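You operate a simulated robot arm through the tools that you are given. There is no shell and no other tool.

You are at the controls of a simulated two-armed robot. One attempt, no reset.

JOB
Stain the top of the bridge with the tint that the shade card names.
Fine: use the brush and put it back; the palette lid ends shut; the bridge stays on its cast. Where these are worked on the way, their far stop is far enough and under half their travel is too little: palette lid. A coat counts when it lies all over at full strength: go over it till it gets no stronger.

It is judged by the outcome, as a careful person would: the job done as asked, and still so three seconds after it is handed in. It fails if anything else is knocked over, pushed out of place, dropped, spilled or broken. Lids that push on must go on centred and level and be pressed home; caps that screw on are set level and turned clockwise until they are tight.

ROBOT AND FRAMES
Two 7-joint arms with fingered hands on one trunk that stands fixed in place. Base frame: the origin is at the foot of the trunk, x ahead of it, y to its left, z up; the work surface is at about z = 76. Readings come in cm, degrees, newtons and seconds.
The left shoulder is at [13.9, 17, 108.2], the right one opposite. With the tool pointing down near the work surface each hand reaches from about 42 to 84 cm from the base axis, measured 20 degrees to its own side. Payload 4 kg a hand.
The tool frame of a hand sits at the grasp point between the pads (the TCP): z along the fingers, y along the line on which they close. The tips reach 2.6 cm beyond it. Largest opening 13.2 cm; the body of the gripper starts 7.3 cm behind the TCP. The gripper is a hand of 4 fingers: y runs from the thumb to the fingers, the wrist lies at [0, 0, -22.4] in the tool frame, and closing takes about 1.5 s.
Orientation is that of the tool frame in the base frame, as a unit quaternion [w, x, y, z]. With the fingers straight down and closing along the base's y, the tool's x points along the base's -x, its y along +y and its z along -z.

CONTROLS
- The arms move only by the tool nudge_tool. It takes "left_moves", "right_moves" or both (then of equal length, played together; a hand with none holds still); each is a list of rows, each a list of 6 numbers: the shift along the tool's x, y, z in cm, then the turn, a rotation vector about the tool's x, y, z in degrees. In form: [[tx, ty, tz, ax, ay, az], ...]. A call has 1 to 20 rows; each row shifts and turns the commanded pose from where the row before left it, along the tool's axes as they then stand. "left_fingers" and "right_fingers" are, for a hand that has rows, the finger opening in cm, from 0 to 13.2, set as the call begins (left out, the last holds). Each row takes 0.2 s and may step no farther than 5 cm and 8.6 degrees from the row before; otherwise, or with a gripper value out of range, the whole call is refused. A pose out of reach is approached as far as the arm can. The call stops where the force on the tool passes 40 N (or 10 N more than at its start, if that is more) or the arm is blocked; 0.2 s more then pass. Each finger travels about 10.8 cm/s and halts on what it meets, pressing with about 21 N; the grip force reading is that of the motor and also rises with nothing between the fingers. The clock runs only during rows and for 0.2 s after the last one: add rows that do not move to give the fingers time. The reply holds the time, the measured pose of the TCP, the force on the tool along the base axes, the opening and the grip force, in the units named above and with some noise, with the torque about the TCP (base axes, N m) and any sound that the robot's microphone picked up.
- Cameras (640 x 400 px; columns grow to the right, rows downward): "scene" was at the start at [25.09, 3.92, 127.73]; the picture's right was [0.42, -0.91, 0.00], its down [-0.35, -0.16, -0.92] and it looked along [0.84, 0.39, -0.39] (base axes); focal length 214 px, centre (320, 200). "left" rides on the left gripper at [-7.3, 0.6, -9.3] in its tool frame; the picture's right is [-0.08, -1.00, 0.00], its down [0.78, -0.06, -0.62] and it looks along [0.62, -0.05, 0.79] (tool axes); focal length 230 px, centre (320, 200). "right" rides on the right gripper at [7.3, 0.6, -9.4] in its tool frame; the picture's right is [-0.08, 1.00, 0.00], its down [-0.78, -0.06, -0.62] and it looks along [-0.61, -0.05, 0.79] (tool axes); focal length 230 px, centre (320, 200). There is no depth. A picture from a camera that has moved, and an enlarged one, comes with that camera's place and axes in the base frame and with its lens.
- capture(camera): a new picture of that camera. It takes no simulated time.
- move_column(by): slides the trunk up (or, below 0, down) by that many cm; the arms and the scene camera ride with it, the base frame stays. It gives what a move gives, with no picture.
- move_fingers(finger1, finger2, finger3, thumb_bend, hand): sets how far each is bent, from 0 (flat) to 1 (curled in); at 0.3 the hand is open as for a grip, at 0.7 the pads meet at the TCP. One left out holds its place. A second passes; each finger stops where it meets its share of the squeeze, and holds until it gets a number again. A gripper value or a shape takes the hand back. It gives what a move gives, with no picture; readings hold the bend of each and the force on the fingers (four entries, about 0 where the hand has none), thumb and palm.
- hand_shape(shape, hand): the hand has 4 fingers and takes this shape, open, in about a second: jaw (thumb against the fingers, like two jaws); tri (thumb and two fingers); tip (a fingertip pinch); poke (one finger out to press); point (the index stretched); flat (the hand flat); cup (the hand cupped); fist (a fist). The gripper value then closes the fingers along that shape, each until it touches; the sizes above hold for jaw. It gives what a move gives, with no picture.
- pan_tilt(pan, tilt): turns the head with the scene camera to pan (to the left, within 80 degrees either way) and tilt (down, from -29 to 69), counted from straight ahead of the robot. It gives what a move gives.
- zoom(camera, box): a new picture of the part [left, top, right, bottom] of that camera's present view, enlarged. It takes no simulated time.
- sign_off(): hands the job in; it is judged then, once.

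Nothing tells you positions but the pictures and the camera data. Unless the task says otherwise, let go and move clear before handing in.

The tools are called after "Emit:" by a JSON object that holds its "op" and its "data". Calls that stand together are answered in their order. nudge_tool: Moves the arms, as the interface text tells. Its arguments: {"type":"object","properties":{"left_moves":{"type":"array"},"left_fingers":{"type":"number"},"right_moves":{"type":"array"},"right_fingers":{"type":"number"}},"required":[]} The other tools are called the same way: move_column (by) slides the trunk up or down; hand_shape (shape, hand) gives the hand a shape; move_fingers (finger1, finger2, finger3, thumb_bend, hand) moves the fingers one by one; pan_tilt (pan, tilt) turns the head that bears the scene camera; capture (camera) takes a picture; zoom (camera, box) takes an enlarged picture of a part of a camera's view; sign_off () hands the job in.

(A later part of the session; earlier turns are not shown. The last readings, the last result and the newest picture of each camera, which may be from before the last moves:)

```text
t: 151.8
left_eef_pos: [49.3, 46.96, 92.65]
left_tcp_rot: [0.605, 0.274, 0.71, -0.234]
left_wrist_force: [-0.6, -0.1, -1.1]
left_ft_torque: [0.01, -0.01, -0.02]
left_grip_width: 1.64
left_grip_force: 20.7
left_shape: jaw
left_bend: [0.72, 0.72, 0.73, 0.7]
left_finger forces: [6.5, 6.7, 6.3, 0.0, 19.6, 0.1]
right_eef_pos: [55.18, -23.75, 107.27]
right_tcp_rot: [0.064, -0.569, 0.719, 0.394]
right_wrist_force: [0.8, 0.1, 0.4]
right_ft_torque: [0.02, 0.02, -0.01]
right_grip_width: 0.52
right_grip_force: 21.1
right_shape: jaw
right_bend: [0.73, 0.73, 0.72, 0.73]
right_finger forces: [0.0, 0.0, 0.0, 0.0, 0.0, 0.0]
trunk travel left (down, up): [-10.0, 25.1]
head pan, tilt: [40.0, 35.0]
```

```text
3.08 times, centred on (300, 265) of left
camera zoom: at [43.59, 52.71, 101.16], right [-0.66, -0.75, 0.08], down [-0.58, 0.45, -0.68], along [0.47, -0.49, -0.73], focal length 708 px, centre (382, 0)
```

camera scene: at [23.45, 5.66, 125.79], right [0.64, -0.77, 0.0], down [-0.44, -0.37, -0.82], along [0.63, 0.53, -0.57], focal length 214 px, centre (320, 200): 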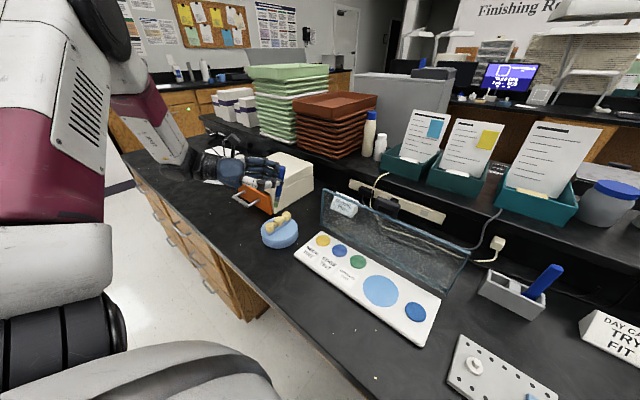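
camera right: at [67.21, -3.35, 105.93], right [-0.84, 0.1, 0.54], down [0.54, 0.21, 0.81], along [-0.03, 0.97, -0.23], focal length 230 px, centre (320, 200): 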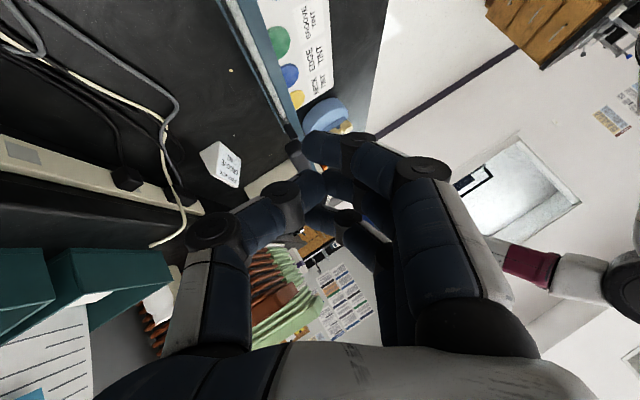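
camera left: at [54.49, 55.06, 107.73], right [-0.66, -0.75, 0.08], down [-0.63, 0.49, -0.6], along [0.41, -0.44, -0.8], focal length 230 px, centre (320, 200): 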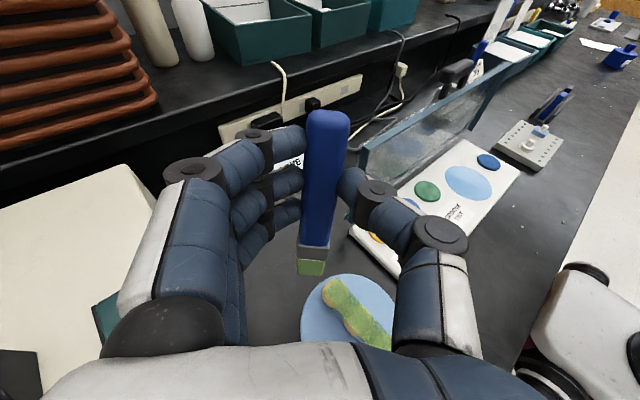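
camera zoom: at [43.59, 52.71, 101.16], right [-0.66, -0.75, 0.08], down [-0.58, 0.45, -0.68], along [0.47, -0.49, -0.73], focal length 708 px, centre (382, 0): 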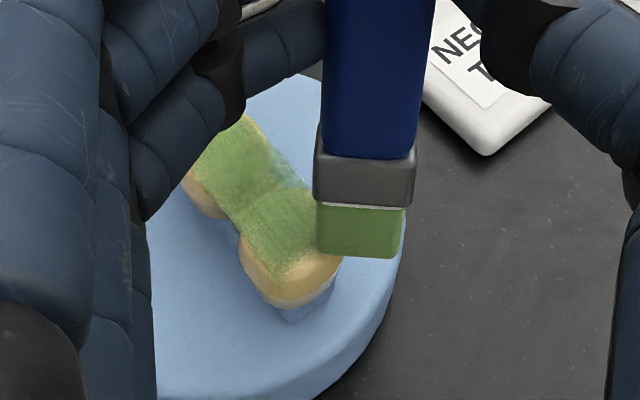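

Emit:
{"op": "nudge_tool", "data": {"left_moves": [[-0.2, 0, -0.03, 0, 0, 0], [0.06, 0.37, -0.33, 0, 0, 0], [0.2, 0, 0.03, 0, 0, 0], [0.1, 0, 0.02, 0, 0, 0], [0, 0, 0, 0, 0, 0]]}}

Emit:
{"op": "zoom", "data": {"camera": "scene", "box": [240, 195, 310, 245]}}

```text
t: 152.9
left_eef_pos: [49.26, 47.34, 92.62]
left_tcp_rot: [0.606, 0.274, 0.709, -0.234]
left_wrist_force: [0.3, -0.3, 4.5]
left_ft_torque: [0.0, 0.0, 0.0]
left_grip_width: 1.69
left_grip_force: 21.3
left_shape: jaw
left_bend: [0.72, 0.72, 0.73, 0.7]
left_finger forces: [6.4, 6.7, 6.4, 0.0, 19.8, 0.0]
right_eef_pos: [55.1, -23.69, 107.26]
right_tcp_rot: [0.064, -0.569, 0.719, 0.394]
right_wrist_force: [0.6, -0.2, 0.2]
right_ft_torque: [0.04, 0.01, 0.02]
right_grip_width: 0.55
right_grip_force: 21.2
right_shape: jaw
right_bend: [0.73, 0.73, 0.72, 0.73]
right_finger forces: [0.0, 0.0, 0.0, 0.0, 0.0, 0.1]
trunk travel left (down, up): [-10.0, 25.1]
head pan, tilt: [40.0, 35.0]
```

```text
8.00 times, centred on (275, 220) of scene
camera zoom: at [23.41, 5.64, 125.8], right [0.64, -0.77, 0.0], down [-0.44, -0.37, -0.82], along [0.63, 0.53, -0.57], focal length 1716 px, centre (680, 40)
```

zoom: 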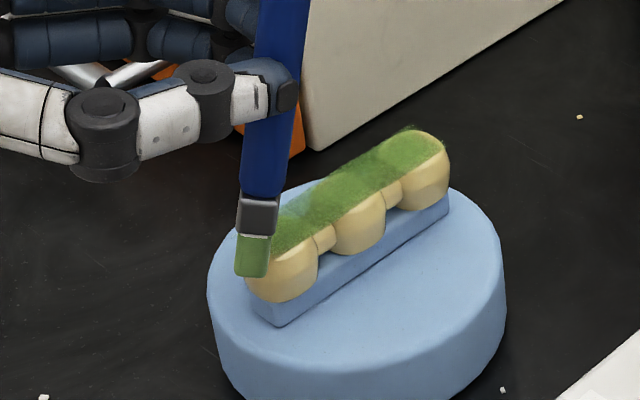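

Emit:
{"op": "nudge_tool", "data": {"left_moves": [[-0.1, 0.302, 0.32, 0, 0, 0], [-0.053, 0.302, 0.329, 0, 0, 0], [-0.053, 0.302, 0.329, 0, 0, 0], [-0.053, 0.302, 0.329, 0, 0, 0], [-0.053, 0.302, 0.329, 0, 0, 0], [-0.053, 0.302, 0.329, 0, 0, 0], [-0.053, 0.302, 0.329, 0, 0, 0], [-0.053, 0.302, 0.329, 0, 0, 0]]}}

Emit:
{"op": "nudge_tool", "data": {"left_moves": [[-0.03, 0.302, 0.333, 0, 0, 0], [-0.053, 0.302, 0.329, 0, 0, 0], [-0.053, 0.302, 0.329, 0, 0, 0], [-0.053, 0.302, 0.329, 0, 0, 0], [-0.053, 0.302, 0.329, 0, 0, 0], [-0.053, 0.302, 0.329, 0, 0, 0], [-0.053, 0.302, 0.329, 0, 0, 0]]}}

Emit:
{"op": "nudge_tool", "data": {"left_moves": [[-0.053, 0.302, 0.329, 0, 0, 0], [-0.053, 0.302, 0.329, 0, 0, 0], [-0.053, 0.302, 0.329, 0, 0, 0], [-0.053, 0.302, 0.329, 0, 0, 0], [-0.053, 0.302, 0.329, 0, 0, 0], [-0.053, 0.302, 0.329, 0, 0, 0]]}}

Emit:
{"op": "zoom", "data": {"camera": "scene", "box": [240, 195, 310, 245]}}

Emit:
{"op": "zoom", "data": {"camera": "left", "box": [260, 220, 420, 350]}}

```text
t: 154.8
left_eef_pos: [52.87, 47.51, 92.53]
left_tcp_rot: [0.606, 0.274, 0.709, -0.234]
left_wrist_force: [-0.8, 0.6, 0.9]
left_ft_torque: [0.01, 0.01, -0.01]
left_grip_width: 1.7
left_grip_force: 21.5
left_shape: jaw
left_bend: [0.72, 0.72, 0.73, 0.7]
left_finger forces: [6.5, 6.9, 6.5, 0.0, 20.0, 0.0]
right_eef_pos: [55.15, -23.68, 107.21]
right_tcp_rot: [0.064, -0.569, 0.719, 0.394]
right_wrist_force: [0.5, 1.1, 0.7]
right_ft_torque: [0.0, -0.01, -0.02]
right_grip_width: 0.54
right_grip_force: 20.9
right_shape: jaw
right_bend: [0.73, 0.73, 0.72, 0.73]
right_finger forces: [0.0, 0.0, 0.1, 0.0, 0.1, 0.1]
trunk travel left (down, up): [-10.0, 25.1]
head pan, tilt: [40.0, 35.0]
```

```text
t: 156.3
left_eef_pos: [56.02, 47.46, 92.54]
left_tcp_rot: [0.605, 0.274, 0.71, -0.234]
left_wrist_force: [-1.4, -0.4, 1.7]
left_ft_torque: [-0.02, 0.11, -0.02]
left_grip_width: 1.69
left_grip_force: 21.3
left_shape: jaw
left_bend: [0.71, 0.72, 0.73, 0.7]
left_finger forces: [7.3, 6.7, 6.0, 0.0, 21.4, 0.0]
right_eef_pos: [55.09, -23.72, 107.21]
right_tcp_rot: [0.064, -0.569, 0.719, 0.394]
right_wrist_force: [0.3, 0.1, 0.7]
right_ft_torque: [0.02, -0.01, 0.0]
right_grip_width: 0.55
right_grip_force: 20.9
right_shape: jaw
right_bend: [0.73, 0.73, 0.72, 0.73]
right_finger forces: [0.1, 0.0, 0.1, 0.0, 0.0, 0.1]
trunk travel left (down, up): [-10.0, 25.1]
head pan, tilt: [40.0, 35.0]
```

```text
t: 157.8
left_eef_pos: [58.69, 47.38, 92.61]
left_tcp_rot: [0.606, 0.274, 0.709, -0.235]
left_wrist_force: [0.9, -0.4, 0.0]
left_ft_torque: [0.01, 0.07, -0.02]
left_grip_width: 1.68
left_grip_force: 21.6
left_shape: jaw
left_bend: [0.72, 0.72, 0.73, 0.7]
left_finger forces: [6.9, 7.1, 6.3, 0.0, 20.5, 0.1]
right_eef_pos: [55.01, -23.75, 107.39]
right_tcp_rot: [0.064, -0.569, 0.719, 0.394]
right_wrist_force: [-0.1, 0.2, -1.1]
right_ft_torque: [0.0, -0.04, -0.03]
right_grip_width: 0.54
right_grip_force: 20.9
right_shape: jaw
right_bend: [0.73, 0.73, 0.72, 0.73]
right_finger forces: [0.0, 0.1, 0.0, 0.0, 0.0, 0.1]
trunk travel left (down, up): [-10.0, 25.1]
head pan, tilt: [40.0, 35.0]
```

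```text
8.00 times, centred on (275, 220) of scene
camera zoom: at [23.43, 5.65, 125.79], right [0.64, -0.77, 0.0], down [-0.44, -0.37, -0.82], along [0.63, 0.53, -0.57], focal length 1716 px, centre (680, 40)
```

zoom: 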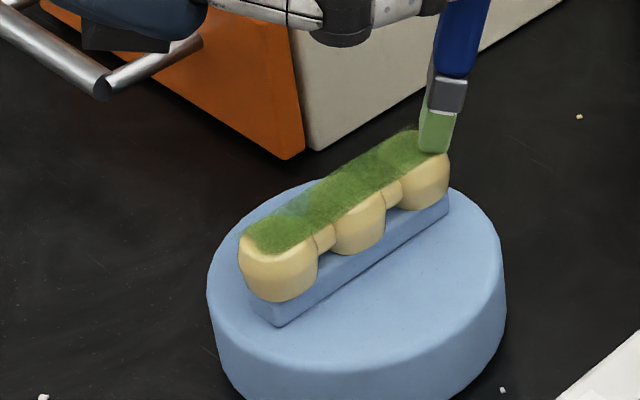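

```text
3.08 times, centred on (340, 285) of left
camera zoom: at [53.06, 53.19, 101.05], right [-0.66, -0.75, 0.08], down [-0.58, 0.45, -0.68], along [0.47, -0.49, -0.73], focal length 708 px, centre (258, -62)
```

zoom: 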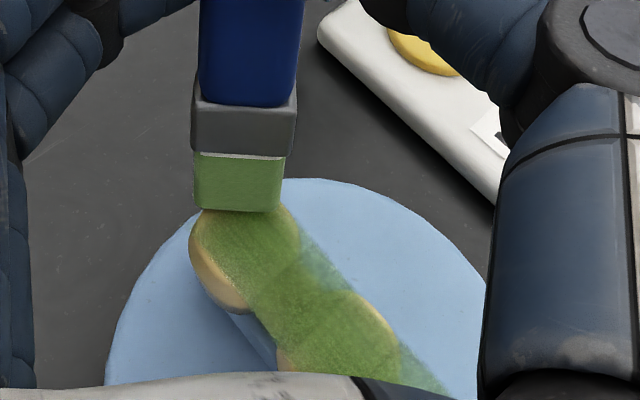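

Emit:
{"op": "nudge_tool", "data": {"left_moves": [[-1.97, 0, -0.32, 0, 0, 0], [-3.95, 0, -0.64, 0, 0, 0], [-3.5, 1.5, -2, 0, 0, 0], [0, 0, 0, 0, 0, 0]]}}

Emit:
{"op": "zoom", "data": {"camera": "scene", "box": [255, 207, 300, 232]}}

Emit:
{"op": "capture", "data": {"camera": "left"}}

Emit:
{"op": "zoom", "data": {"camera": "scene", "box": [290, 220, 400, 290]}}

```text
t: 158.8
left_eef_pos: [58.63, 49.4, 102.4]
left_tcp_rot: [0.605, 0.274, 0.71, -0.235]
left_wrist_force: [-0.5, -0.6, -0.5]
left_ft_torque: [0.01, -0.01, 0.0]
left_grip_width: 1.66
left_grip_force: 21.0
left_shape: jaw
left_bend: [0.72, 0.72, 0.73, 0.7]
left_finger forces: [6.6, 7.2, 6.4, 0.0, 20.1, 0.0]
right_eef_pos: [55.3, -23.77, 107.2]
right_tcp_rot: [0.063, -0.568, 0.72, 0.394]
right_wrist_force: [0.2, -0.3, 0.0]
right_ft_torque: [-0.01, 0.0, -0.02]
right_grip_width: 0.53
right_grip_force: 21.0
right_shape: jaw
right_bend: [0.73, 0.73, 0.72, 0.73]
right_finger forces: [0.1, 0.1, 0.0, 0.0, 0.0, 0.0]
trunk travel left (down, up): [-10.0, 25.1]
head pan, tilt: [40.0, 35.0]
```

```text
14.22 times, centred on (278, 220) of scene
camera zoom: at [23.47, 5.68, 125.77], right [0.64, -0.77, 0.0], down [-0.44, -0.37, -0.82], along [0.63, 0.53, -0.57], focal length 3050 px, centre (924, -77)
```

zoom: 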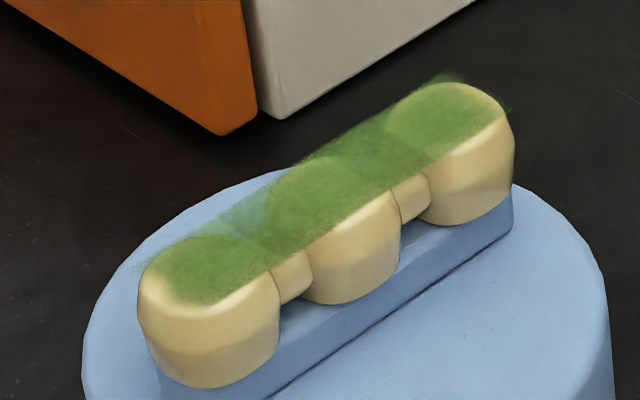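

```text
taken
camera left: at [52.99, 55.25, 110.9], right [-0.66, -0.75, 0.08], down [-0.58, 0.45, -0.68], along [0.47, -0.49, -0.73], focal length 230 px, centre (320, 200)
```

left: 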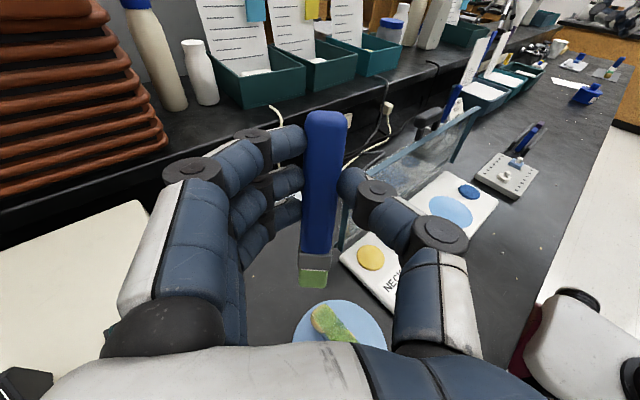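

```text
5.71 times, centred on (345, 255) of scene
camera zoom: at [23.47, 5.68, 125.77], right [0.64, -0.77, 0.0], down [-0.44, -0.37, -0.82], along [0.63, 0.53, -0.57], focal length 1226 px, centre (177, -114)
```

zoom: 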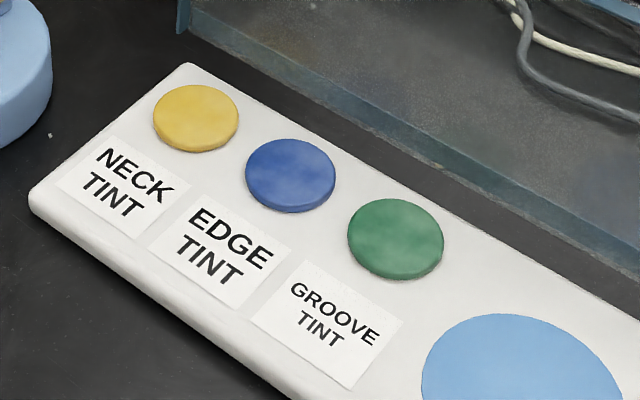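

The strip is even and reads as a translucent green coat across all three teeth. I'll do one more careful pair of contact passes, starting at the very near edge, and compare to see whether it gets any stronger.

Emit:
{"op": "nudge_tool", "data": {"left_moves": [[3.21, -2.31, -1.5, 0, 0, 0], [3.21, -2.31, -1.5, 0, 0, 0], [3.21, -2.31, -1.5, 0, 0, 0], [0.75, 0, 0.12, 0, 0, 0], [0.25, 0, 0.04, 0, 0, 0], [0, 0, 0, 0, 0, 0]]}}

Emit:
{"op": "zoom", "data": {"camera": "scene", "box": [240, 195, 310, 245]}}

```text
t: 160.2
left_eef_pos: [49.55, 48.39, 92.43]
left_tcp_rot: [0.606, 0.275, 0.709, -0.234]
left_wrist_force: [0.0, -0.6, 7.1]
left_ft_torque: [-0.05, -0.05, -0.04]
left_grip_width: 1.65
left_grip_force: 21.0
left_shape: jaw
left_bend: [0.72, 0.72, 0.73, 0.7]
left_finger forces: [6.4, 7.0, 6.5, 0.1, 20.4, 0.0]
right_eef_pos: [55.12, -23.73, 107.34]
right_tcp_rot: [0.064, -0.569, 0.719, 0.394]
right_wrist_force: [0.3, 0.5, -0.2]
right_ft_torque: [0.0, -0.02, 0.0]
right_grip_width: 0.53
right_grip_force: 21.1
right_shape: jaw
right_bend: [0.73, 0.73, 0.72, 0.73]
right_finger forces: [0.1, 0.0, 0.0, 0.1, 0.0, 0.1]
trunk travel left (down, up): [-10.0, 25.1]
head pan, tilt: [40.0, 35.0]
```

```text
8.00 times, centred on (275, 220) of scene
camera zoom: at [23.38, 5.61, 125.81], right [0.64, -0.77, 0.0], down [-0.44, -0.37, -0.82], along [0.63, 0.53, -0.57], focal length 1716 px, centre (680, 40)
```

zoom: 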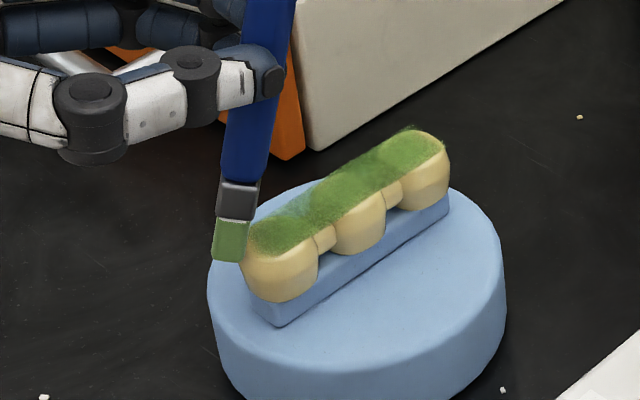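

Emit:
{"op": "nudge_tool", "data": {"left_moves": [[-0.12, 0, -0.02, 0, 0, 0], [-0.041, 0.235, 0.256, 0, 0, 0], [-0.041, 0.235, 0.256, 0, 0, 0], [-0.041, 0.235, 0.256, 0, 0, 0], [-0.041, 0.235, 0.256, 0, 0, 0], [-0.041, 0.235, 0.256, 0, 0, 0], [-0.041, 0.235, 0.256, 0, 0, 0], [-0.041, 0.235, 0.256, 0, 0, 0], [-0.041, 0.235, 0.256, 0, 0, 0], [-0.041, 0.235, 0.256, 0, 0, 0], [-0.041, 0.235, 0.256, 0, 0, 0], [-0.041, 0.235, 0.256, 0, 0, 0], [-0.041, 0.235, 0.256, 0, 0, 0]]}}

Emit:
{"op": "nudge_tool", "data": {"left_moves": [[-0.041, 0.235, 0.256, 0, 0, 0], [-0.041, 0.235, 0.256, 0, 0, 0], [-0.041, 0.235, 0.256, 0, 0, 0], [-0.041, 0.235, 0.256, 0, 0, 0], [-0.041, 0.235, 0.256, 0, 0, 0], [-0.041, 0.235, 0.256, 0, 0, 0], [-0.041, 0.235, 0.256, 0, 0, 0], [-0.041, 0.235, 0.256, 0, 0, 0], [-0.041, 0.235, 0.256, 0, 0, 0], [-0.041, 0.235, 0.256, 0, 0, 0], [-0.041, 0.235, 0.256, 0, 0, 0], [-0.041, 0.235, 0.256, 0, 0, 0], [-0.041, 0.235, 0.256, 0, 0, 0], [-0.041, 0.235, 0.256, 0, 0, 0]]}}

Emit:
{"op": "zoom", "data": {"camera": "scene", "box": [255, 207, 300, 232]}}

Emit:
{"op": "zoom", "data": {"camera": "left", "box": [260, 220, 420, 350]}}

```text
t: 162.9
left_eef_pos: [53.87, 48.19, 92.46]
left_tcp_rot: [0.605, 0.274, 0.71, -0.234]
left_wrist_force: [0.0, -0.2, -0.1]
left_ft_torque: [0.02, 0.02, 0.01]
left_grip_width: 1.68
left_grip_force: 21.2
left_shape: jaw
left_bend: [0.72, 0.72, 0.73, 0.7]
left_finger forces: [7.0, 7.1, 6.3, 0.1, 20.5, 0.0]
right_eef_pos: [55.13, -23.83, 107.26]
right_tcp_rot: [0.064, -0.569, 0.719, 0.394]
right_wrist_force: [-0.6, 0.7, 0.3]
right_ft_torque: [-0.02, 0.01, -0.01]
right_grip_width: 0.55
right_grip_force: 20.6
right_shape: jaw
right_bend: [0.73, 0.73, 0.72, 0.73]
right_finger forces: [0.0, 0.1, 0.1, 0.0, 0.1, 0.1]
trunk travel left (down, up): [-10.0, 25.1]
head pan, tilt: [40.0, 35.0]
```

```text
t: 165.9
left_eef_pos: [58.58, 48.2, 92.6]
left_tcp_rot: [0.605, 0.274, 0.71, -0.234]
left_wrist_force: [0.0, -0.6, -1.0]
left_ft_torque: [0.0, 0.01, 0.01]
left_grip_width: 1.67
left_grip_force: 20.8
left_shape: jaw
left_bend: [0.72, 0.72, 0.73, 0.7]
left_finger forces: [6.8, 7.1, 6.5, 0.1, 20.6, 0.1]
right_eef_pos: [55.24, -23.73, 107.33]
right_tcp_rot: [0.062, -0.569, 0.719, 0.394]
right_wrist_force: [-0.3, 0.1, -0.2]
right_ft_torque: [0.01, -0.02, 0.0]
right_grip_width: 0.48
right_grip_force: 20.7
right_shape: jaw
right_bend: [0.73, 0.73, 0.72, 0.73]
right_finger forces: [0.0, 0.0, 0.0, 0.0, 0.1, 0.0]
trunk travel left (down, up): [-10.0, 25.1]
head pan, tilt: [40.0, 35.0]
```

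```text
14.22 times, centred on (278, 220) of scene
camera zoom: at [23.45, 5.67, 125.78], right [0.64, -0.77, 0.0], down [-0.44, -0.37, -0.82], along [0.63, 0.53, -0.57], focal length 3050 px, centre (924, -77)
```

zoom: 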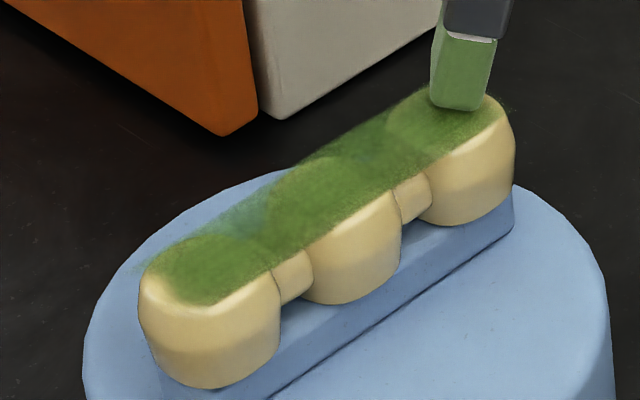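

```text
3.08 times, centred on (340, 285) of left
camera zoom: at [52.95, 54.02, 101.08], right [-0.66, -0.75, 0.08], down [-0.58, 0.45, -0.68], along [0.47, -0.49, -0.73], focal length 708 px, centre (258, -62)
```

zoom: 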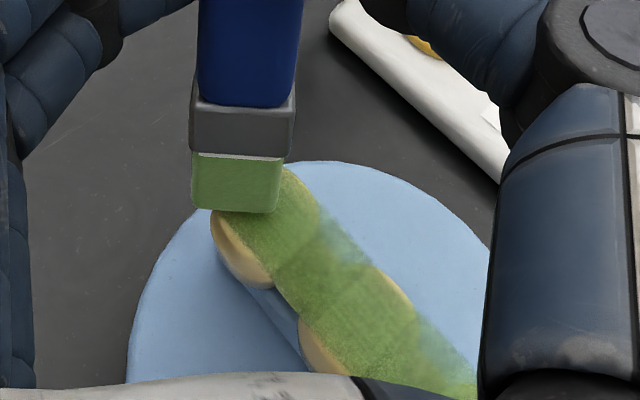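

The +y side now looks full. The -y edge, seen from the left camera, still fades a bit, so I'll make a contact pass there.

Emit:
{"op": "nudge_tool", "data": {"left_moves": [[-0.987, 0, -0.16, 0, 0, 0], [0.46, -3.55, -2.83, 0, 0, 0], [0.46, -3.55, -2.83, 0, 0, 0], [0.75, 0, 0.12, 0, 0, 0], [0.25, 0, 0.04, 0, 0, 0], [0, 0, 0, 0, 0, 0]]}}

Emit:
{"op": "zoom", "data": {"camera": "scene", "box": [240, 195, 310, 245]}}

Emit:
{"op": "zoom", "data": {"camera": "left", "box": [220, 200, 380, 330]}}

```text
t: 167.3
left_eef_pos: [49.58, 46.72, 92.49]
left_tcp_rot: [0.606, 0.274, 0.71, -0.234]
left_wrist_force: [-0.3, -0.3, 1.8]
left_ft_torque: [0.02, -0.03, 0.0]
left_grip_width: 1.7
left_grip_force: 20.7
left_shape: jaw
left_bend: [0.72, 0.72, 0.73, 0.7]
left_finger forces: [6.5, 6.9, 6.3, 0.1, 20.0, 0.1]
right_eef_pos: [55.18, -23.68, 107.35]
right_tcp_rot: [0.064, -0.569, 0.719, 0.394]
right_wrist_force: [0.4, 0.1, 0.4]
right_ft_torque: [0.0, -0.01, 0.0]
right_grip_width: 0.55
right_grip_force: 20.8
right_shape: jaw
right_bend: [0.73, 0.73, 0.72, 0.73]
right_finger forces: [0.1, 0.0, 0.1, 0.0, 0.0, 0.1]
trunk travel left (down, up): [-10.0, 25.1]
head pan, tilt: [40.0, 35.0]
```

```text
8.00 times, centred on (275, 220) of scene
camera zoom: at [23.42, 5.64, 125.8], right [0.64, -0.77, 0.0], down [-0.44, -0.37, -0.82], along [0.63, 0.53, -0.57], focal length 1716 px, centre (680, 40)
```

zoom: 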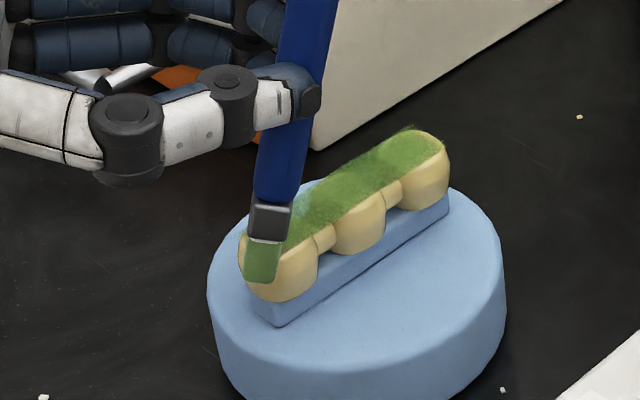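

```text
3.08 times, centred on (300, 265) of left
camera zoom: at [43.9, 52.49, 101.05], right [-0.66, -0.75, 0.08], down [-0.58, 0.45, -0.68], along [0.47, -0.49, -0.73], focal length 708 px, centre (382, 0)
```

zoom: 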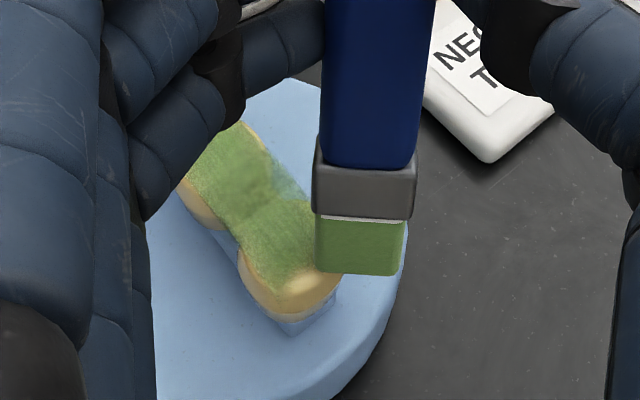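

Emit:
{"op": "nudge_tool", "data": {"left_moves": [[-0.041, 0.235, 0.256, 0, 0, 0], [-0.041, 0.235, 0.256, 0, 0, 0], [-0.041, 0.235, 0.256, 0, 0, 0], [-0.041, 0.235, 0.256, 0, 0, 0], [-0.03, 0.235, 0.258, 0, 0, 0], [-0.03, 0.235, 0.258, 0, 0, 0], [-0.041, 0.235, 0.256, 0, 0, 0], [-0.041, 0.235, 0.256, 0, 0, 0], [-0.041, 0.235, 0.256, 0, 0, 0], [-0.041, 0.235, 0.256, 0, 0, 0], [-0.041, 0.235, 0.256, 0, 0, 0], [-0.041, 0.235, 0.256, 0, 0, 0]]}}

Emit:
{"op": "nudge_tool", "data": {"left_moves": [[-0.041, 0.235, 0.256, 0, 0, 0], [-0.041, 0.235, 0.256, 0, 0, 0], [-0.041, 0.235, 0.256, 0, 0, 0], [-0.041, 0.235, 0.256, 0, 0, 0], [-0.041, 0.235, 0.256, 0, 0, 0], [-0.041, 0.235, 0.256, 0, 0, 0], [-0.041, 0.235, 0.256, 0, 0, 0], [-0.041, 0.235, 0.256, 0, 0, 0], [-0.041, 0.235, 0.256, 0, 0, 0], [-0.041, 0.235, 0.256, 0, 0, 0], [-0.041, 0.235, 0.256, 0, 0, 0], [-0.041, 0.235, 0.256, 0, 0, 0], [-0.041, 0.235, 0.256, 0, 0, 0], [-0.041, 0.235, 0.256, 0, 0, 0], [-0.041, 0.235, 0.256, 0, 0, 0]]}}

Emit:
{"op": "zoom", "data": {"camera": "scene", "box": [255, 207, 300, 232]}}

Emit:
{"op": "zoom", "data": {"camera": "left", "box": [260, 220, 420, 350]}}

```text
t: 169.9
left_eef_pos: [53.91, 46.77, 92.31]
left_tcp_rot: [0.606, 0.274, 0.709, -0.234]
left_wrist_force: [-1.3, -0.3, 1.1]
left_ft_torque: [0.02, 0.11, 0.04]
left_grip_width: 1.69
left_grip_force: 21.2
left_shape: jaw
left_bend: [0.71, 0.72, 0.73, 0.7]
left_finger forces: [6.7, 6.9, 6.9, 0.0, 21.3, 0.0]
right_eef_pos: [55.21, -23.68, 107.21]
right_tcp_rot: [0.063, -0.569, 0.719, 0.395]
right_wrist_force: [0.3, -0.9, 0.0]
right_ft_torque: [0.01, -0.01, 0.02]
right_grip_width: 0.56
right_grip_force: 20.8
right_shape: jaw
right_bend: [0.73, 0.73, 0.72, 0.73]
right_finger forces: [0.0, 0.1, 0.0, 0.0, 0.1, 0.0]
trunk travel left (down, up): [-10.0, 25.1]
head pan, tilt: [40.0, 35.0]
```

```text
t: 173.2
left_eef_pos: [59.13, 46.59, 92.42]
left_tcp_rot: [0.605, 0.275, 0.709, -0.235]
left_wrist_force: [-0.4, 0.7, -0.5]
left_ft_torque: [-0.02, 0.04, -0.03]
left_grip_width: 1.68
left_grip_force: 21.5
left_shape: jaw
left_bend: [0.72, 0.72, 0.73, 0.7]
left_finger forces: [7.1, 7.2, 5.9, 0.0, 20.6, 0.1]
right_eef_pos: [55.18, -23.75, 107.3]
right_tcp_rot: [0.064, -0.569, 0.719, 0.394]
right_wrist_force: [0.1, 1.2, 0.9]
right_ft_torque: [0.02, 0.0, 0.01]
right_grip_width: 0.55
right_grip_force: 21.0
right_shape: jaw
right_bend: [0.73, 0.73, 0.72, 0.73]
right_finger forces: [0.1, 0.0, 0.1, 0.2, 0.0, 0.0]
trunk travel left (down, up): [-10.0, 25.1]
head pan, tilt: [40.0, 35.0]
```

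```text
14.22 times, centred on (278, 220) of scene
camera zoom: at [23.43, 5.66, 125.79], right [0.64, -0.77, 0.0], down [-0.44, -0.37, -0.82], along [0.63, 0.53, -0.57], focal length 3050 px, centre (924, -77)
```

zoom: 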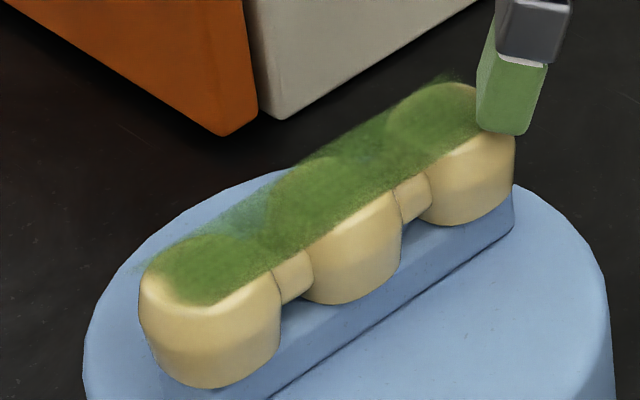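

```text
3.08 times, centred on (340, 285) of left
camera zoom: at [53.37, 52.39, 100.97], right [-0.66, -0.75, 0.08], down [-0.58, 0.45, -0.68], along [0.47, -0.49, -0.73], focal length 708 px, centre (258, -62)
```

zoom: 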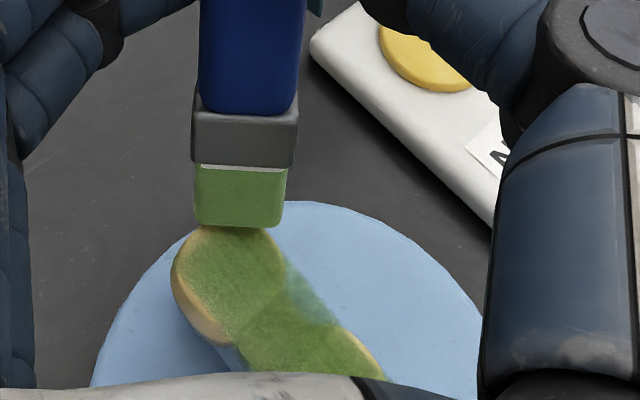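

Emit:
{"op": "nudge_tool", "data": {"left_moves": [[-2, 0, -0.32, 0, 0, 0], [-3.95, 0, -0.64, 0, 0, 0], [0.2, -1.2, -4.5, 0, 0, 0], [0.2, -0.5, -4.5, 0, 0, 0], [0, 0, 0, 0, 0, 0]]}}

Emit:
{"op": "capture", "data": {"camera": "left"}}

Emit:
{"op": "zoom", "data": {"camera": "scene", "box": [255, 207, 300, 232]}}

```text
t: 174.3
left_eef_pos: [50.97, 51.17, 99.51]
left_tcp_rot: [0.606, 0.274, 0.71, -0.234]
left_wrist_force: [-0.6, -0.7, -0.2]
left_ft_torque: [0.01, 0.0, 0.01]
left_grip_width: 1.69
left_grip_force: 21.0
left_shape: jaw
left_bend: [0.72, 0.72, 0.73, 0.7]
left_finger forces: [6.8, 7.2, 6.4, 0.0, 20.2, 0.0]
right_eef_pos: [55.11, -23.59, 107.35]
right_tcp_rot: [0.064, -0.569, 0.719, 0.395]
right_wrist_force: [0.4, 1.4, -0.9]
right_ft_torque: [0.01, -0.01, 0.01]
right_grip_width: 0.52
right_grip_force: 21.0
right_shape: jaw
right_bend: [0.73, 0.73, 0.72, 0.73]
right_finger forces: [0.1, 0.0, 0.0, 0.0, 0.0, 0.0]
trunk travel left (down, up): [-10.0, 25.1]
head pan, tilt: [40.0, 35.0]
```

```text
taken
camera left: at [45.3, 57.02, 108.08], right [-0.66, -0.75, 0.08], down [-0.58, 0.45, -0.68], along [0.47, -0.49, -0.73], focal length 230 px, centre (320, 200)
```

left: 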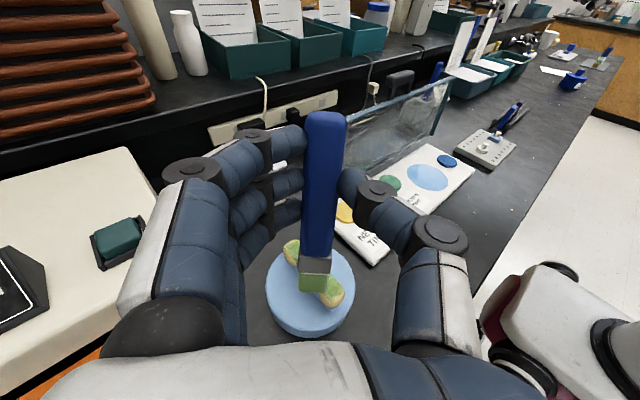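

```text
14.22 times, centred on (278, 220) of scene
camera zoom: at [23.46, 5.67, 125.78], right [0.64, -0.77, 0.0], down [-0.44, -0.37, -0.82], along [0.63, 0.53, -0.57], focal length 3050 px, centre (924, -77)
```

zoom: 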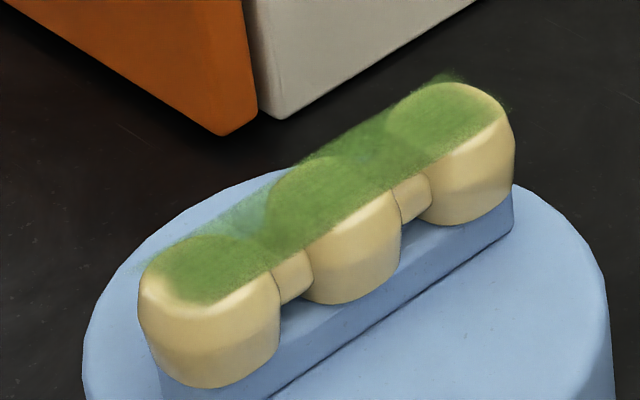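

The coat looks the same as before those last passes, so it seems saturated. To be sure the brush hadn't simply run dry, I'll re-dip in the green and make another pass.

Emit:
{"op": "nudge_tool", "data": {"left_moves": [[-0.08, -2.0, 3.25, 0, 0, 0], [-0.08, -2.0, 3.25, 0, 0, 0], [-0.08, -2.0, 3.25, 0, 0, 0], [-0.08, -2.0, 3.25, 0, 0, 0], [-0.08, -2.0, 3.25, 0, 0, 0], [-0.08, -2.0, 3.25, 0, 0, 0], [-0.08, -2.0, 3.25, 0, 0, 0], [-0.08, -2.0, 3.25, 0, 0, 0], [2.47, 0, 0.4, 0, 0, 0], [2.47, 0, 0.4, 0, 0, 0], [0, 0, 0, 0, 0, 0]]}}

Emit:
{"op": "capture", "data": {"camera": "left"}}

Emit:
{"op": "zoom", "data": {"camera": "scene", "box": [290, 190, 420, 290]}}

```text
t: 176.8
left_eef_pos: [59.37, 21.98, 90.97]
left_tcp_rot: [0.606, 0.274, 0.709, -0.234]
left_wrist_force: [0.8, 0.4, -1.0]
left_ft_torque: [-0.02, -0.01, 0.02]
left_grip_width: 1.68
left_grip_force: 20.8
left_shape: jaw
left_bend: [0.72, 0.72, 0.73, 0.7]
left_finger forces: [6.5, 6.8, 6.1, 0.0, 19.5, 0.0]
right_eef_pos: [55.15, -23.72, 107.42]
right_tcp_rot: [0.064, -0.57, 0.719, 0.394]
right_wrist_force: [0.1, 0.3, -0.8]
right_ft_torque: [0.01, 0.0, -0.01]
right_grip_width: 0.55
right_grip_force: 21.2
right_shape: jaw
right_bend: [0.73, 0.73, 0.72, 0.73]
right_finger forces: [0.0, 0.0, 0.0, 0.1, 0.0, 0.0]
trunk travel left (down, up): [-10.0, 25.1]
head pan, tilt: [40.0, 35.0]
```

```text
taken
camera left: at [53.78, 27.79, 99.57], right [-0.66, -0.75, 0.08], down [-0.58, 0.45, -0.68], along [0.47, -0.49, -0.73], focal length 230 px, centre (320, 200)
```

left: 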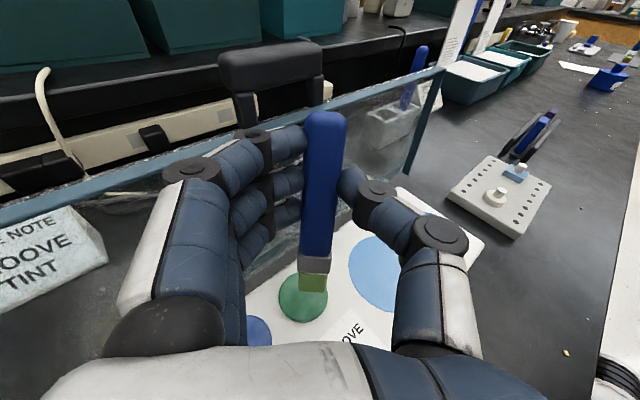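

```text
4.00 times, centred on (355, 240) of scene
camera zoom: at [23.41, 5.66, 125.8], right [0.64, -0.77, 0.0], down [-0.44, -0.37, -0.82], along [0.63, 0.53, -0.57], focal length 858 px, centre (180, 40)
```

zoom: 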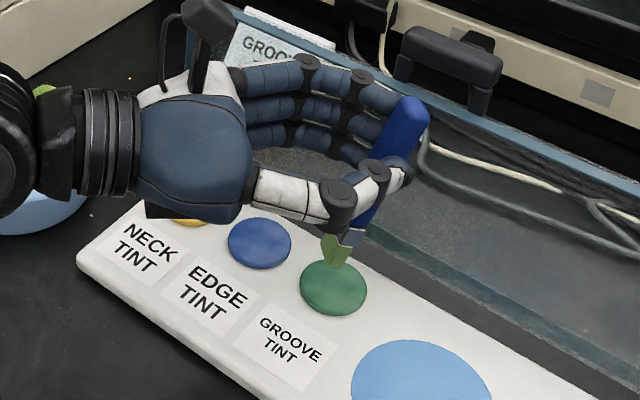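

Emit:
{"op": "nudge_tool", "data": {"left_moves": [[1.18, 0, 0.19, 0, 0, 0], [1.18, 0, 0.19, 0, 0, 0], [0.6, 0, 0.1, 0, 0, 0], [0.25, 0, 0.04, 0, 0, 0], [0, 0, 0, 0, 0, 0]]}}

Emit:
{"op": "zoom", "data": {"camera": "left", "box": [240, 230, 400, 340]}}

```text
t: 177.9
left_eef_pos: [59.47, 22.07, 87.65]
left_tcp_rot: [0.605, 0.274, 0.71, -0.234]
left_wrist_force: [-0.3, -0.2, -0.2]
left_ft_torque: [0.0, 0.0, 0.0]
left_grip_width: 1.65
left_grip_force: 21.2
left_shape: jaw
left_bend: [0.72, 0.72, 0.73, 0.7]
left_finger forces: [6.6, 6.7, 6.2, 0.0, 19.5, 0.0]
right_eef_pos: [55.25, -23.62, 107.2]
right_tcp_rot: [0.064, -0.569, 0.718, 0.395]
right_wrist_force: [0.3, -0.7, -0.1]
right_ft_torque: [-0.01, -0.03, 0.0]
right_grip_width: 0.55
right_grip_force: 21.5
right_shape: jaw
right_bend: [0.73, 0.73, 0.72, 0.73]
right_finger forces: [0.0, 0.0, 0.0, 0.0, 0.1, 0.0]
trunk travel left (down, up): [-10.0, 25.1]
head pan, tilt: [40.0, 35.0]
```

```text
3.64 times, centred on (320, 285) of left
camera zoom: at [53.88, 28.04, 96.29], right [-0.66, -0.75, 0.08], down [-0.58, 0.45, -0.68], along [0.47, -0.49, -0.73], focal length 837 px, centre (320, -109)
```

zoom: 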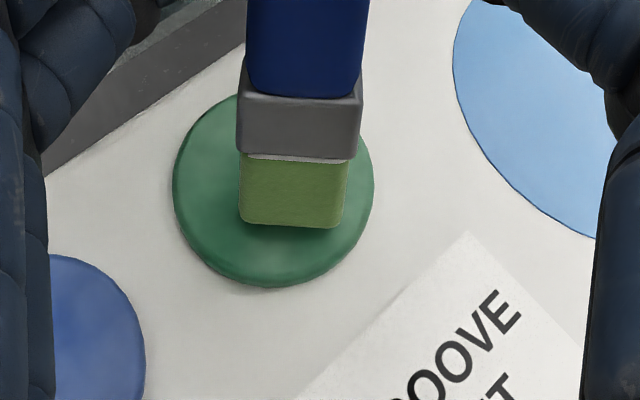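

Emit:
{"op": "nudge_tool", "data": {"left_moves": [[0.2, 0, 0.03, 0, 0, 0], [0, 0, 0, 0, 0, 0], [0, 0.3, 0, 0, 0, 0], [0, -0.3, 0, 0, 0, 0], [0, 0, 0, 0, 0, 0]]}}

Emit:
{"op": "zoom", "data": {"camera": "left", "box": [240, 230, 400, 340]}}

```text
t: 179.2
left_eef_pos: [59.47, 22.1, 87.57]
left_tcp_rot: [0.605, 0.275, 0.71, -0.235]
left_wrist_force: [0.5, -0.1, 1.5]
left_ft_torque: [0.04, -0.06, 0.0]
left_grip_width: 1.67
left_grip_force: 20.9
left_shape: jaw
left_bend: [0.72, 0.72, 0.73, 0.7]
left_finger forces: [6.2, 6.9, 7.0, 0.0, 19.3, 0.1]
right_eef_pos: [55.2, -23.78, 107.31]
right_tcp_rot: [0.064, -0.568, 0.72, 0.394]
right_wrist_force: [0.3, -0.3, -0.6]
right_ft_torque: [0.0, -0.01, -0.03]
right_grip_width: 0.57
right_grip_force: 21.1
right_shape: jaw
right_bend: [0.73, 0.73, 0.72, 0.73]
right_finger forces: [0.1, 0.0, 0.0, 0.1, 0.1, 0.1]
trunk travel left (down, up): [-10.0, 25.1]
head pan, tilt: [40.0, 35.0]
```

```text
3.64 times, centred on (320, 285) of left
camera zoom: at [53.86, 27.97, 96.11], right [-0.66, -0.75, 0.08], down [-0.58, 0.45, -0.68], along [0.47, -0.49, -0.73], focal length 837 px, centre (320, -109)
```

zoom: 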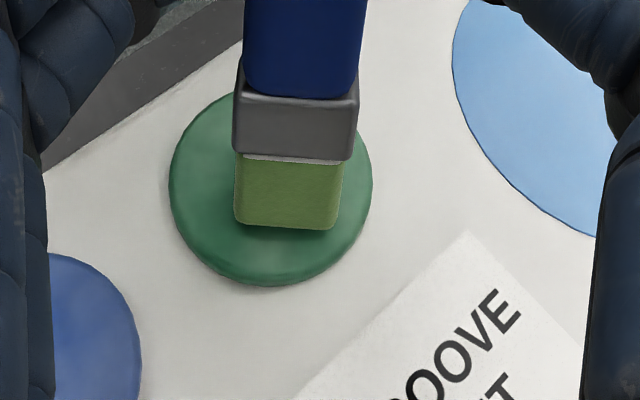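

Emit:
{"op": "nudge_tool", "data": {"left_moves": [[-2.96, 0, -0.48, 0, 0, 0], [-2.96, 0, -0.48, 0, 0, 0], [-2.96, 0, -0.48, 0, 0, 0], [0.55, 1.76, -3.43, 0, 0, 0], [0.55, 1.76, -3.43, 0, 0, 0], [0.55, 1.76, -3.43, 0, 0, 0], [0.55, 1.76, -3.43, 0, 0, 0], [0.55, 1.76, -3.43, 0, 0, 0], [0.55, 1.76, -3.43, 0, 0, 0], [0.55, 1.76, -3.43, 0, 0, 0], [2.96, 0, 0.48, 0, 0, 0], [0.7, 0, 0.11, 0, 0, 0], [0.25, 0, 0.04, 0, 0, 0], [0, 0, 0, 0, 0, 0]]}}

Emit:
{"op": "zoom", "data": {"camera": "scene", "box": [240, 195, 310, 245]}}

```text
t: 182.2
left_eef_pos: [49.95, 47.51, 92.55]
left_tcp_rot: [0.605, 0.274, 0.71, -0.234]
left_wrist_force: [-0.2, -0.3, 0.1]
left_ft_torque: [0.0, 0.01, -0.02]
left_grip_width: 1.67
left_grip_force: 20.9
left_shape: jaw
left_bend: [0.72, 0.72, 0.73, 0.7]
left_finger forces: [6.6, 6.4, 6.1, 0.0, 18.9, 0.1]
right_eef_pos: [55.15, -23.71, 107.19]
right_tcp_rot: [0.064, -0.569, 0.719, 0.393]
right_wrist_force: [-0.5, -0.1, 0.3]
right_ft_torque: [-0.01, 0.0, 0.02]
right_grip_width: 0.53
right_grip_force: 20.4
right_shape: jaw
right_bend: [0.73, 0.73, 0.72, 0.73]
right_finger forces: [0.0, 0.0, 0.1, 0.0, 0.0, 0.0]
trunk travel left (down, up): [-10.0, 25.1]
head pan, tilt: [40.0, 35.0]
```

```text
8.00 times, centred on (275, 220) of scene
camera zoom: at [23.44, 5.67, 125.79], right [0.64, -0.77, 0.0], down [-0.44, -0.37, -0.82], along [0.63, 0.53, -0.57], focal length 1716 px, centre (680, 40)
```

zoom: 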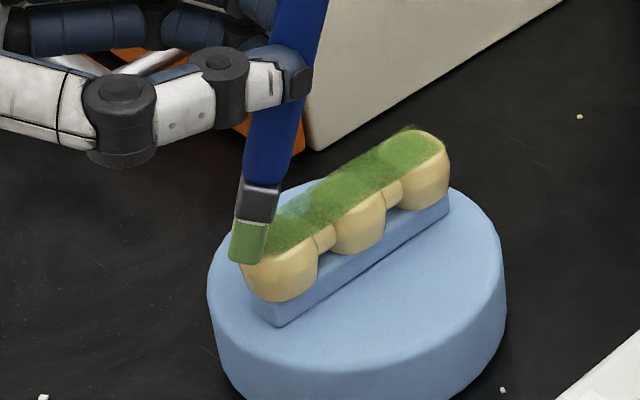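

Just at contact. Stroking the centre line slowly with a very slight press.

Emit:
{"op": "nudge_tool", "data": {"left_moves": [[0.06, 0, 0.01, 0, 0, 0], [-0.02, 0.235, 0.26, 0, 0, 0], [-0.041, 0.235, 0.256, 0, 0, 0], [-0.041, 0.235, 0.256, 0, 0, 0], [-0.041, 0.235, 0.256, 0, 0, 0], [-0.041, 0.235, 0.256, 0, 0, 0], [-0.041, 0.235, 0.256, 0, 0, 0], [-0.041, 0.235, 0.256, 0, 0, 0], [-0.041, 0.235, 0.256, 0, 0, 0], [-0.041, 0.235, 0.256, 0, 0, 0], [-0.041, 0.235, 0.256, 0, 0, 0], [-0.041, 0.235, 0.256, 0, 0, 0], [-0.041, 0.235, 0.256, 0, 0, 0]]}}

Emit:
{"op": "nudge_tool", "data": {"left_moves": [[-0.041, 0.235, 0.256, 0, 0, 0], [-0.041, 0.235, 0.256, 0, 0, 0], [-0.041, 0.235, 0.256, 0, 0, 0], [-0.041, 0.235, 0.256, 0, 0, 0], [-0.041, 0.235, 0.256, 0, 0, 0], [-0.041, 0.235, 0.256, 0, 0, 0], [-0.041, 0.235, 0.256, 0, 0, 0], [-0.041, 0.235, 0.256, 0, 0, 0], [-0.041, 0.235, 0.256, 0, 0, 0], [-0.041, 0.235, 0.256, 0, 0, 0], [-0.041, 0.235, 0.256, 0, 0, 0], [-0.041, 0.235, 0.256, 0, 0, 0], [-0.041, 0.235, 0.256, 0, 0, 0], [-0.041, 0.235, 0.256, 0, 0, 0]]}}

Emit:
{"op": "nudge_tool", "data": {"left_moves": [[-2.5, 0, -0.4, 0, 0, 0], [-3.5, 0, -0.6, 0, 0, 0], [0, 0, 0, 0, 0, 0]]}}

Emit:
{"op": "zoom", "data": {"camera": "scene", "box": [255, 207, 300, 232]}}

Emit:
{"op": "zoom", "data": {"camera": "left", "box": [260, 250, 420, 350]}}

```text
t: 184.9
left_eef_pos: [54.17, 47.5, 92.58]
left_tcp_rot: [0.605, 0.275, 0.71, -0.235]
left_wrist_force: [-1.7, -1.1, 0.2]
left_ft_torque: [0.01, 0.05, -0.01]
left_grip_width: 1.7
left_grip_force: 21.5
left_shape: jaw
left_bend: [0.72, 0.72, 0.73, 0.7]
left_finger forces: [6.9, 6.3, 5.9, 0.0, 19.7, 0.1]
right_eef_pos: [55.23, -23.68, 107.23]
right_tcp_rot: [0.064, -0.569, 0.719, 0.394]
right_wrist_force: [0.2, -0.3, 0.4]
right_ft_torque: [-0.02, 0.03, 0.02]
right_grip_width: 0.54
right_grip_force: 21.5
right_shape: jaw
right_bend: [0.73, 0.73, 0.72, 0.73]
right_finger forces: [0.0, 0.1, 0.0, 0.0, 0.0, 0.0]
trunk travel left (down, up): [-10.0, 25.1]
head pan, tilt: [40.0, 35.0]
```

```text
t: 187.9
left_eef_pos: [59.13, 47.52, 92.42]
left_tcp_rot: [0.605, 0.274, 0.71, -0.234]
left_wrist_force: [0.1, 0.0, 0.3]
left_ft_torque: [-0.05, 0.01, 0.04]
left_grip_width: 1.65
left_grip_force: 20.4
left_shape: jaw
left_bend: [0.72, 0.72, 0.73, 0.7]
left_finger forces: [6.8, 6.4, 6.2, 0.1, 19.6, 0.0]
right_eef_pos: [55.15, -23.68, 107.29]
right_tcp_rot: [0.064, -0.569, 0.718, 0.395]
right_wrist_force: [-0.3, -0.1, 0.1]
right_ft_torque: [0.0, -0.01, 0.0]
right_grip_width: 0.54
right_grip_force: 21.4
right_shape: jaw
right_bend: [0.73, 0.73, 0.72, 0.73]
right_finger forces: [0.0, 0.0, 0.0, 0.0, 0.0, 0.0]
trunk travel left (down, up): [-10.0, 25.1]
head pan, tilt: [40.0, 35.0]
```

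```text
t: 188.8
left_eef_pos: [58.9, 47.7, 98.53]
left_tcp_rot: [0.605, 0.274, 0.71, -0.234]
left_wrist_force: [0.3, -0.4, -0.8]
left_ft_torque: [0.01, 0.02, -0.01]
left_grip_width: 1.69
left_grip_force: 21.2
left_shape: jaw
left_bend: [0.72, 0.72, 0.73, 0.7]
left_finger forces: [6.6, 6.5, 6.5, 0.0, 19.4, 0.1]
right_eef_pos: [55.26, -23.72, 107.25]
right_tcp_rot: [0.064, -0.568, 0.72, 0.394]
right_wrist_force: [-0.2, 0.1, 0.3]
right_ft_torque: [0.0, 0.0, -0.01]
right_grip_width: 0.5
right_grip_force: 21.0
right_shape: jaw
right_bend: [0.73, 0.73, 0.72, 0.73]
right_finger forces: [0.0, 0.0, 0.1, 0.1, 0.0, 0.0]
trunk travel left (down, up): [-10.0, 25.1]
head pan, tilt: [40.0, 35.0]
```

```text
14.22 times, centred on (278, 220) of scene
camera zoom: at [23.47, 5.69, 125.77], right [0.64, -0.77, 0.0], down [-0.44, -0.37, -0.82], along [0.63, 0.53, -0.57], focal length 3050 px, centre (924, -77)
```

zoom: 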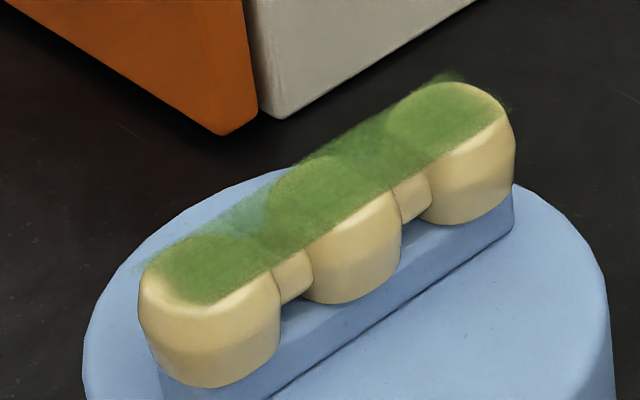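

```text
4.00 times, centred on (340, 300) of left
camera zoom: at [53.16, 53.51, 107.09], right [-0.66, -0.75, 0.08], down [-0.58, 0.45, -0.68], along [0.47, -0.49, -0.73], focal length 920 px, centre (240, -200)
```

zoom: 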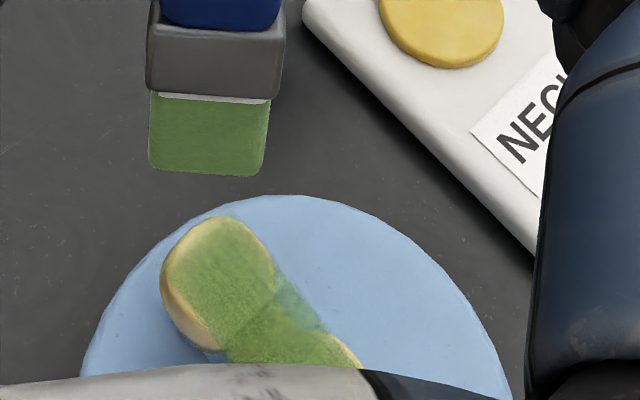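

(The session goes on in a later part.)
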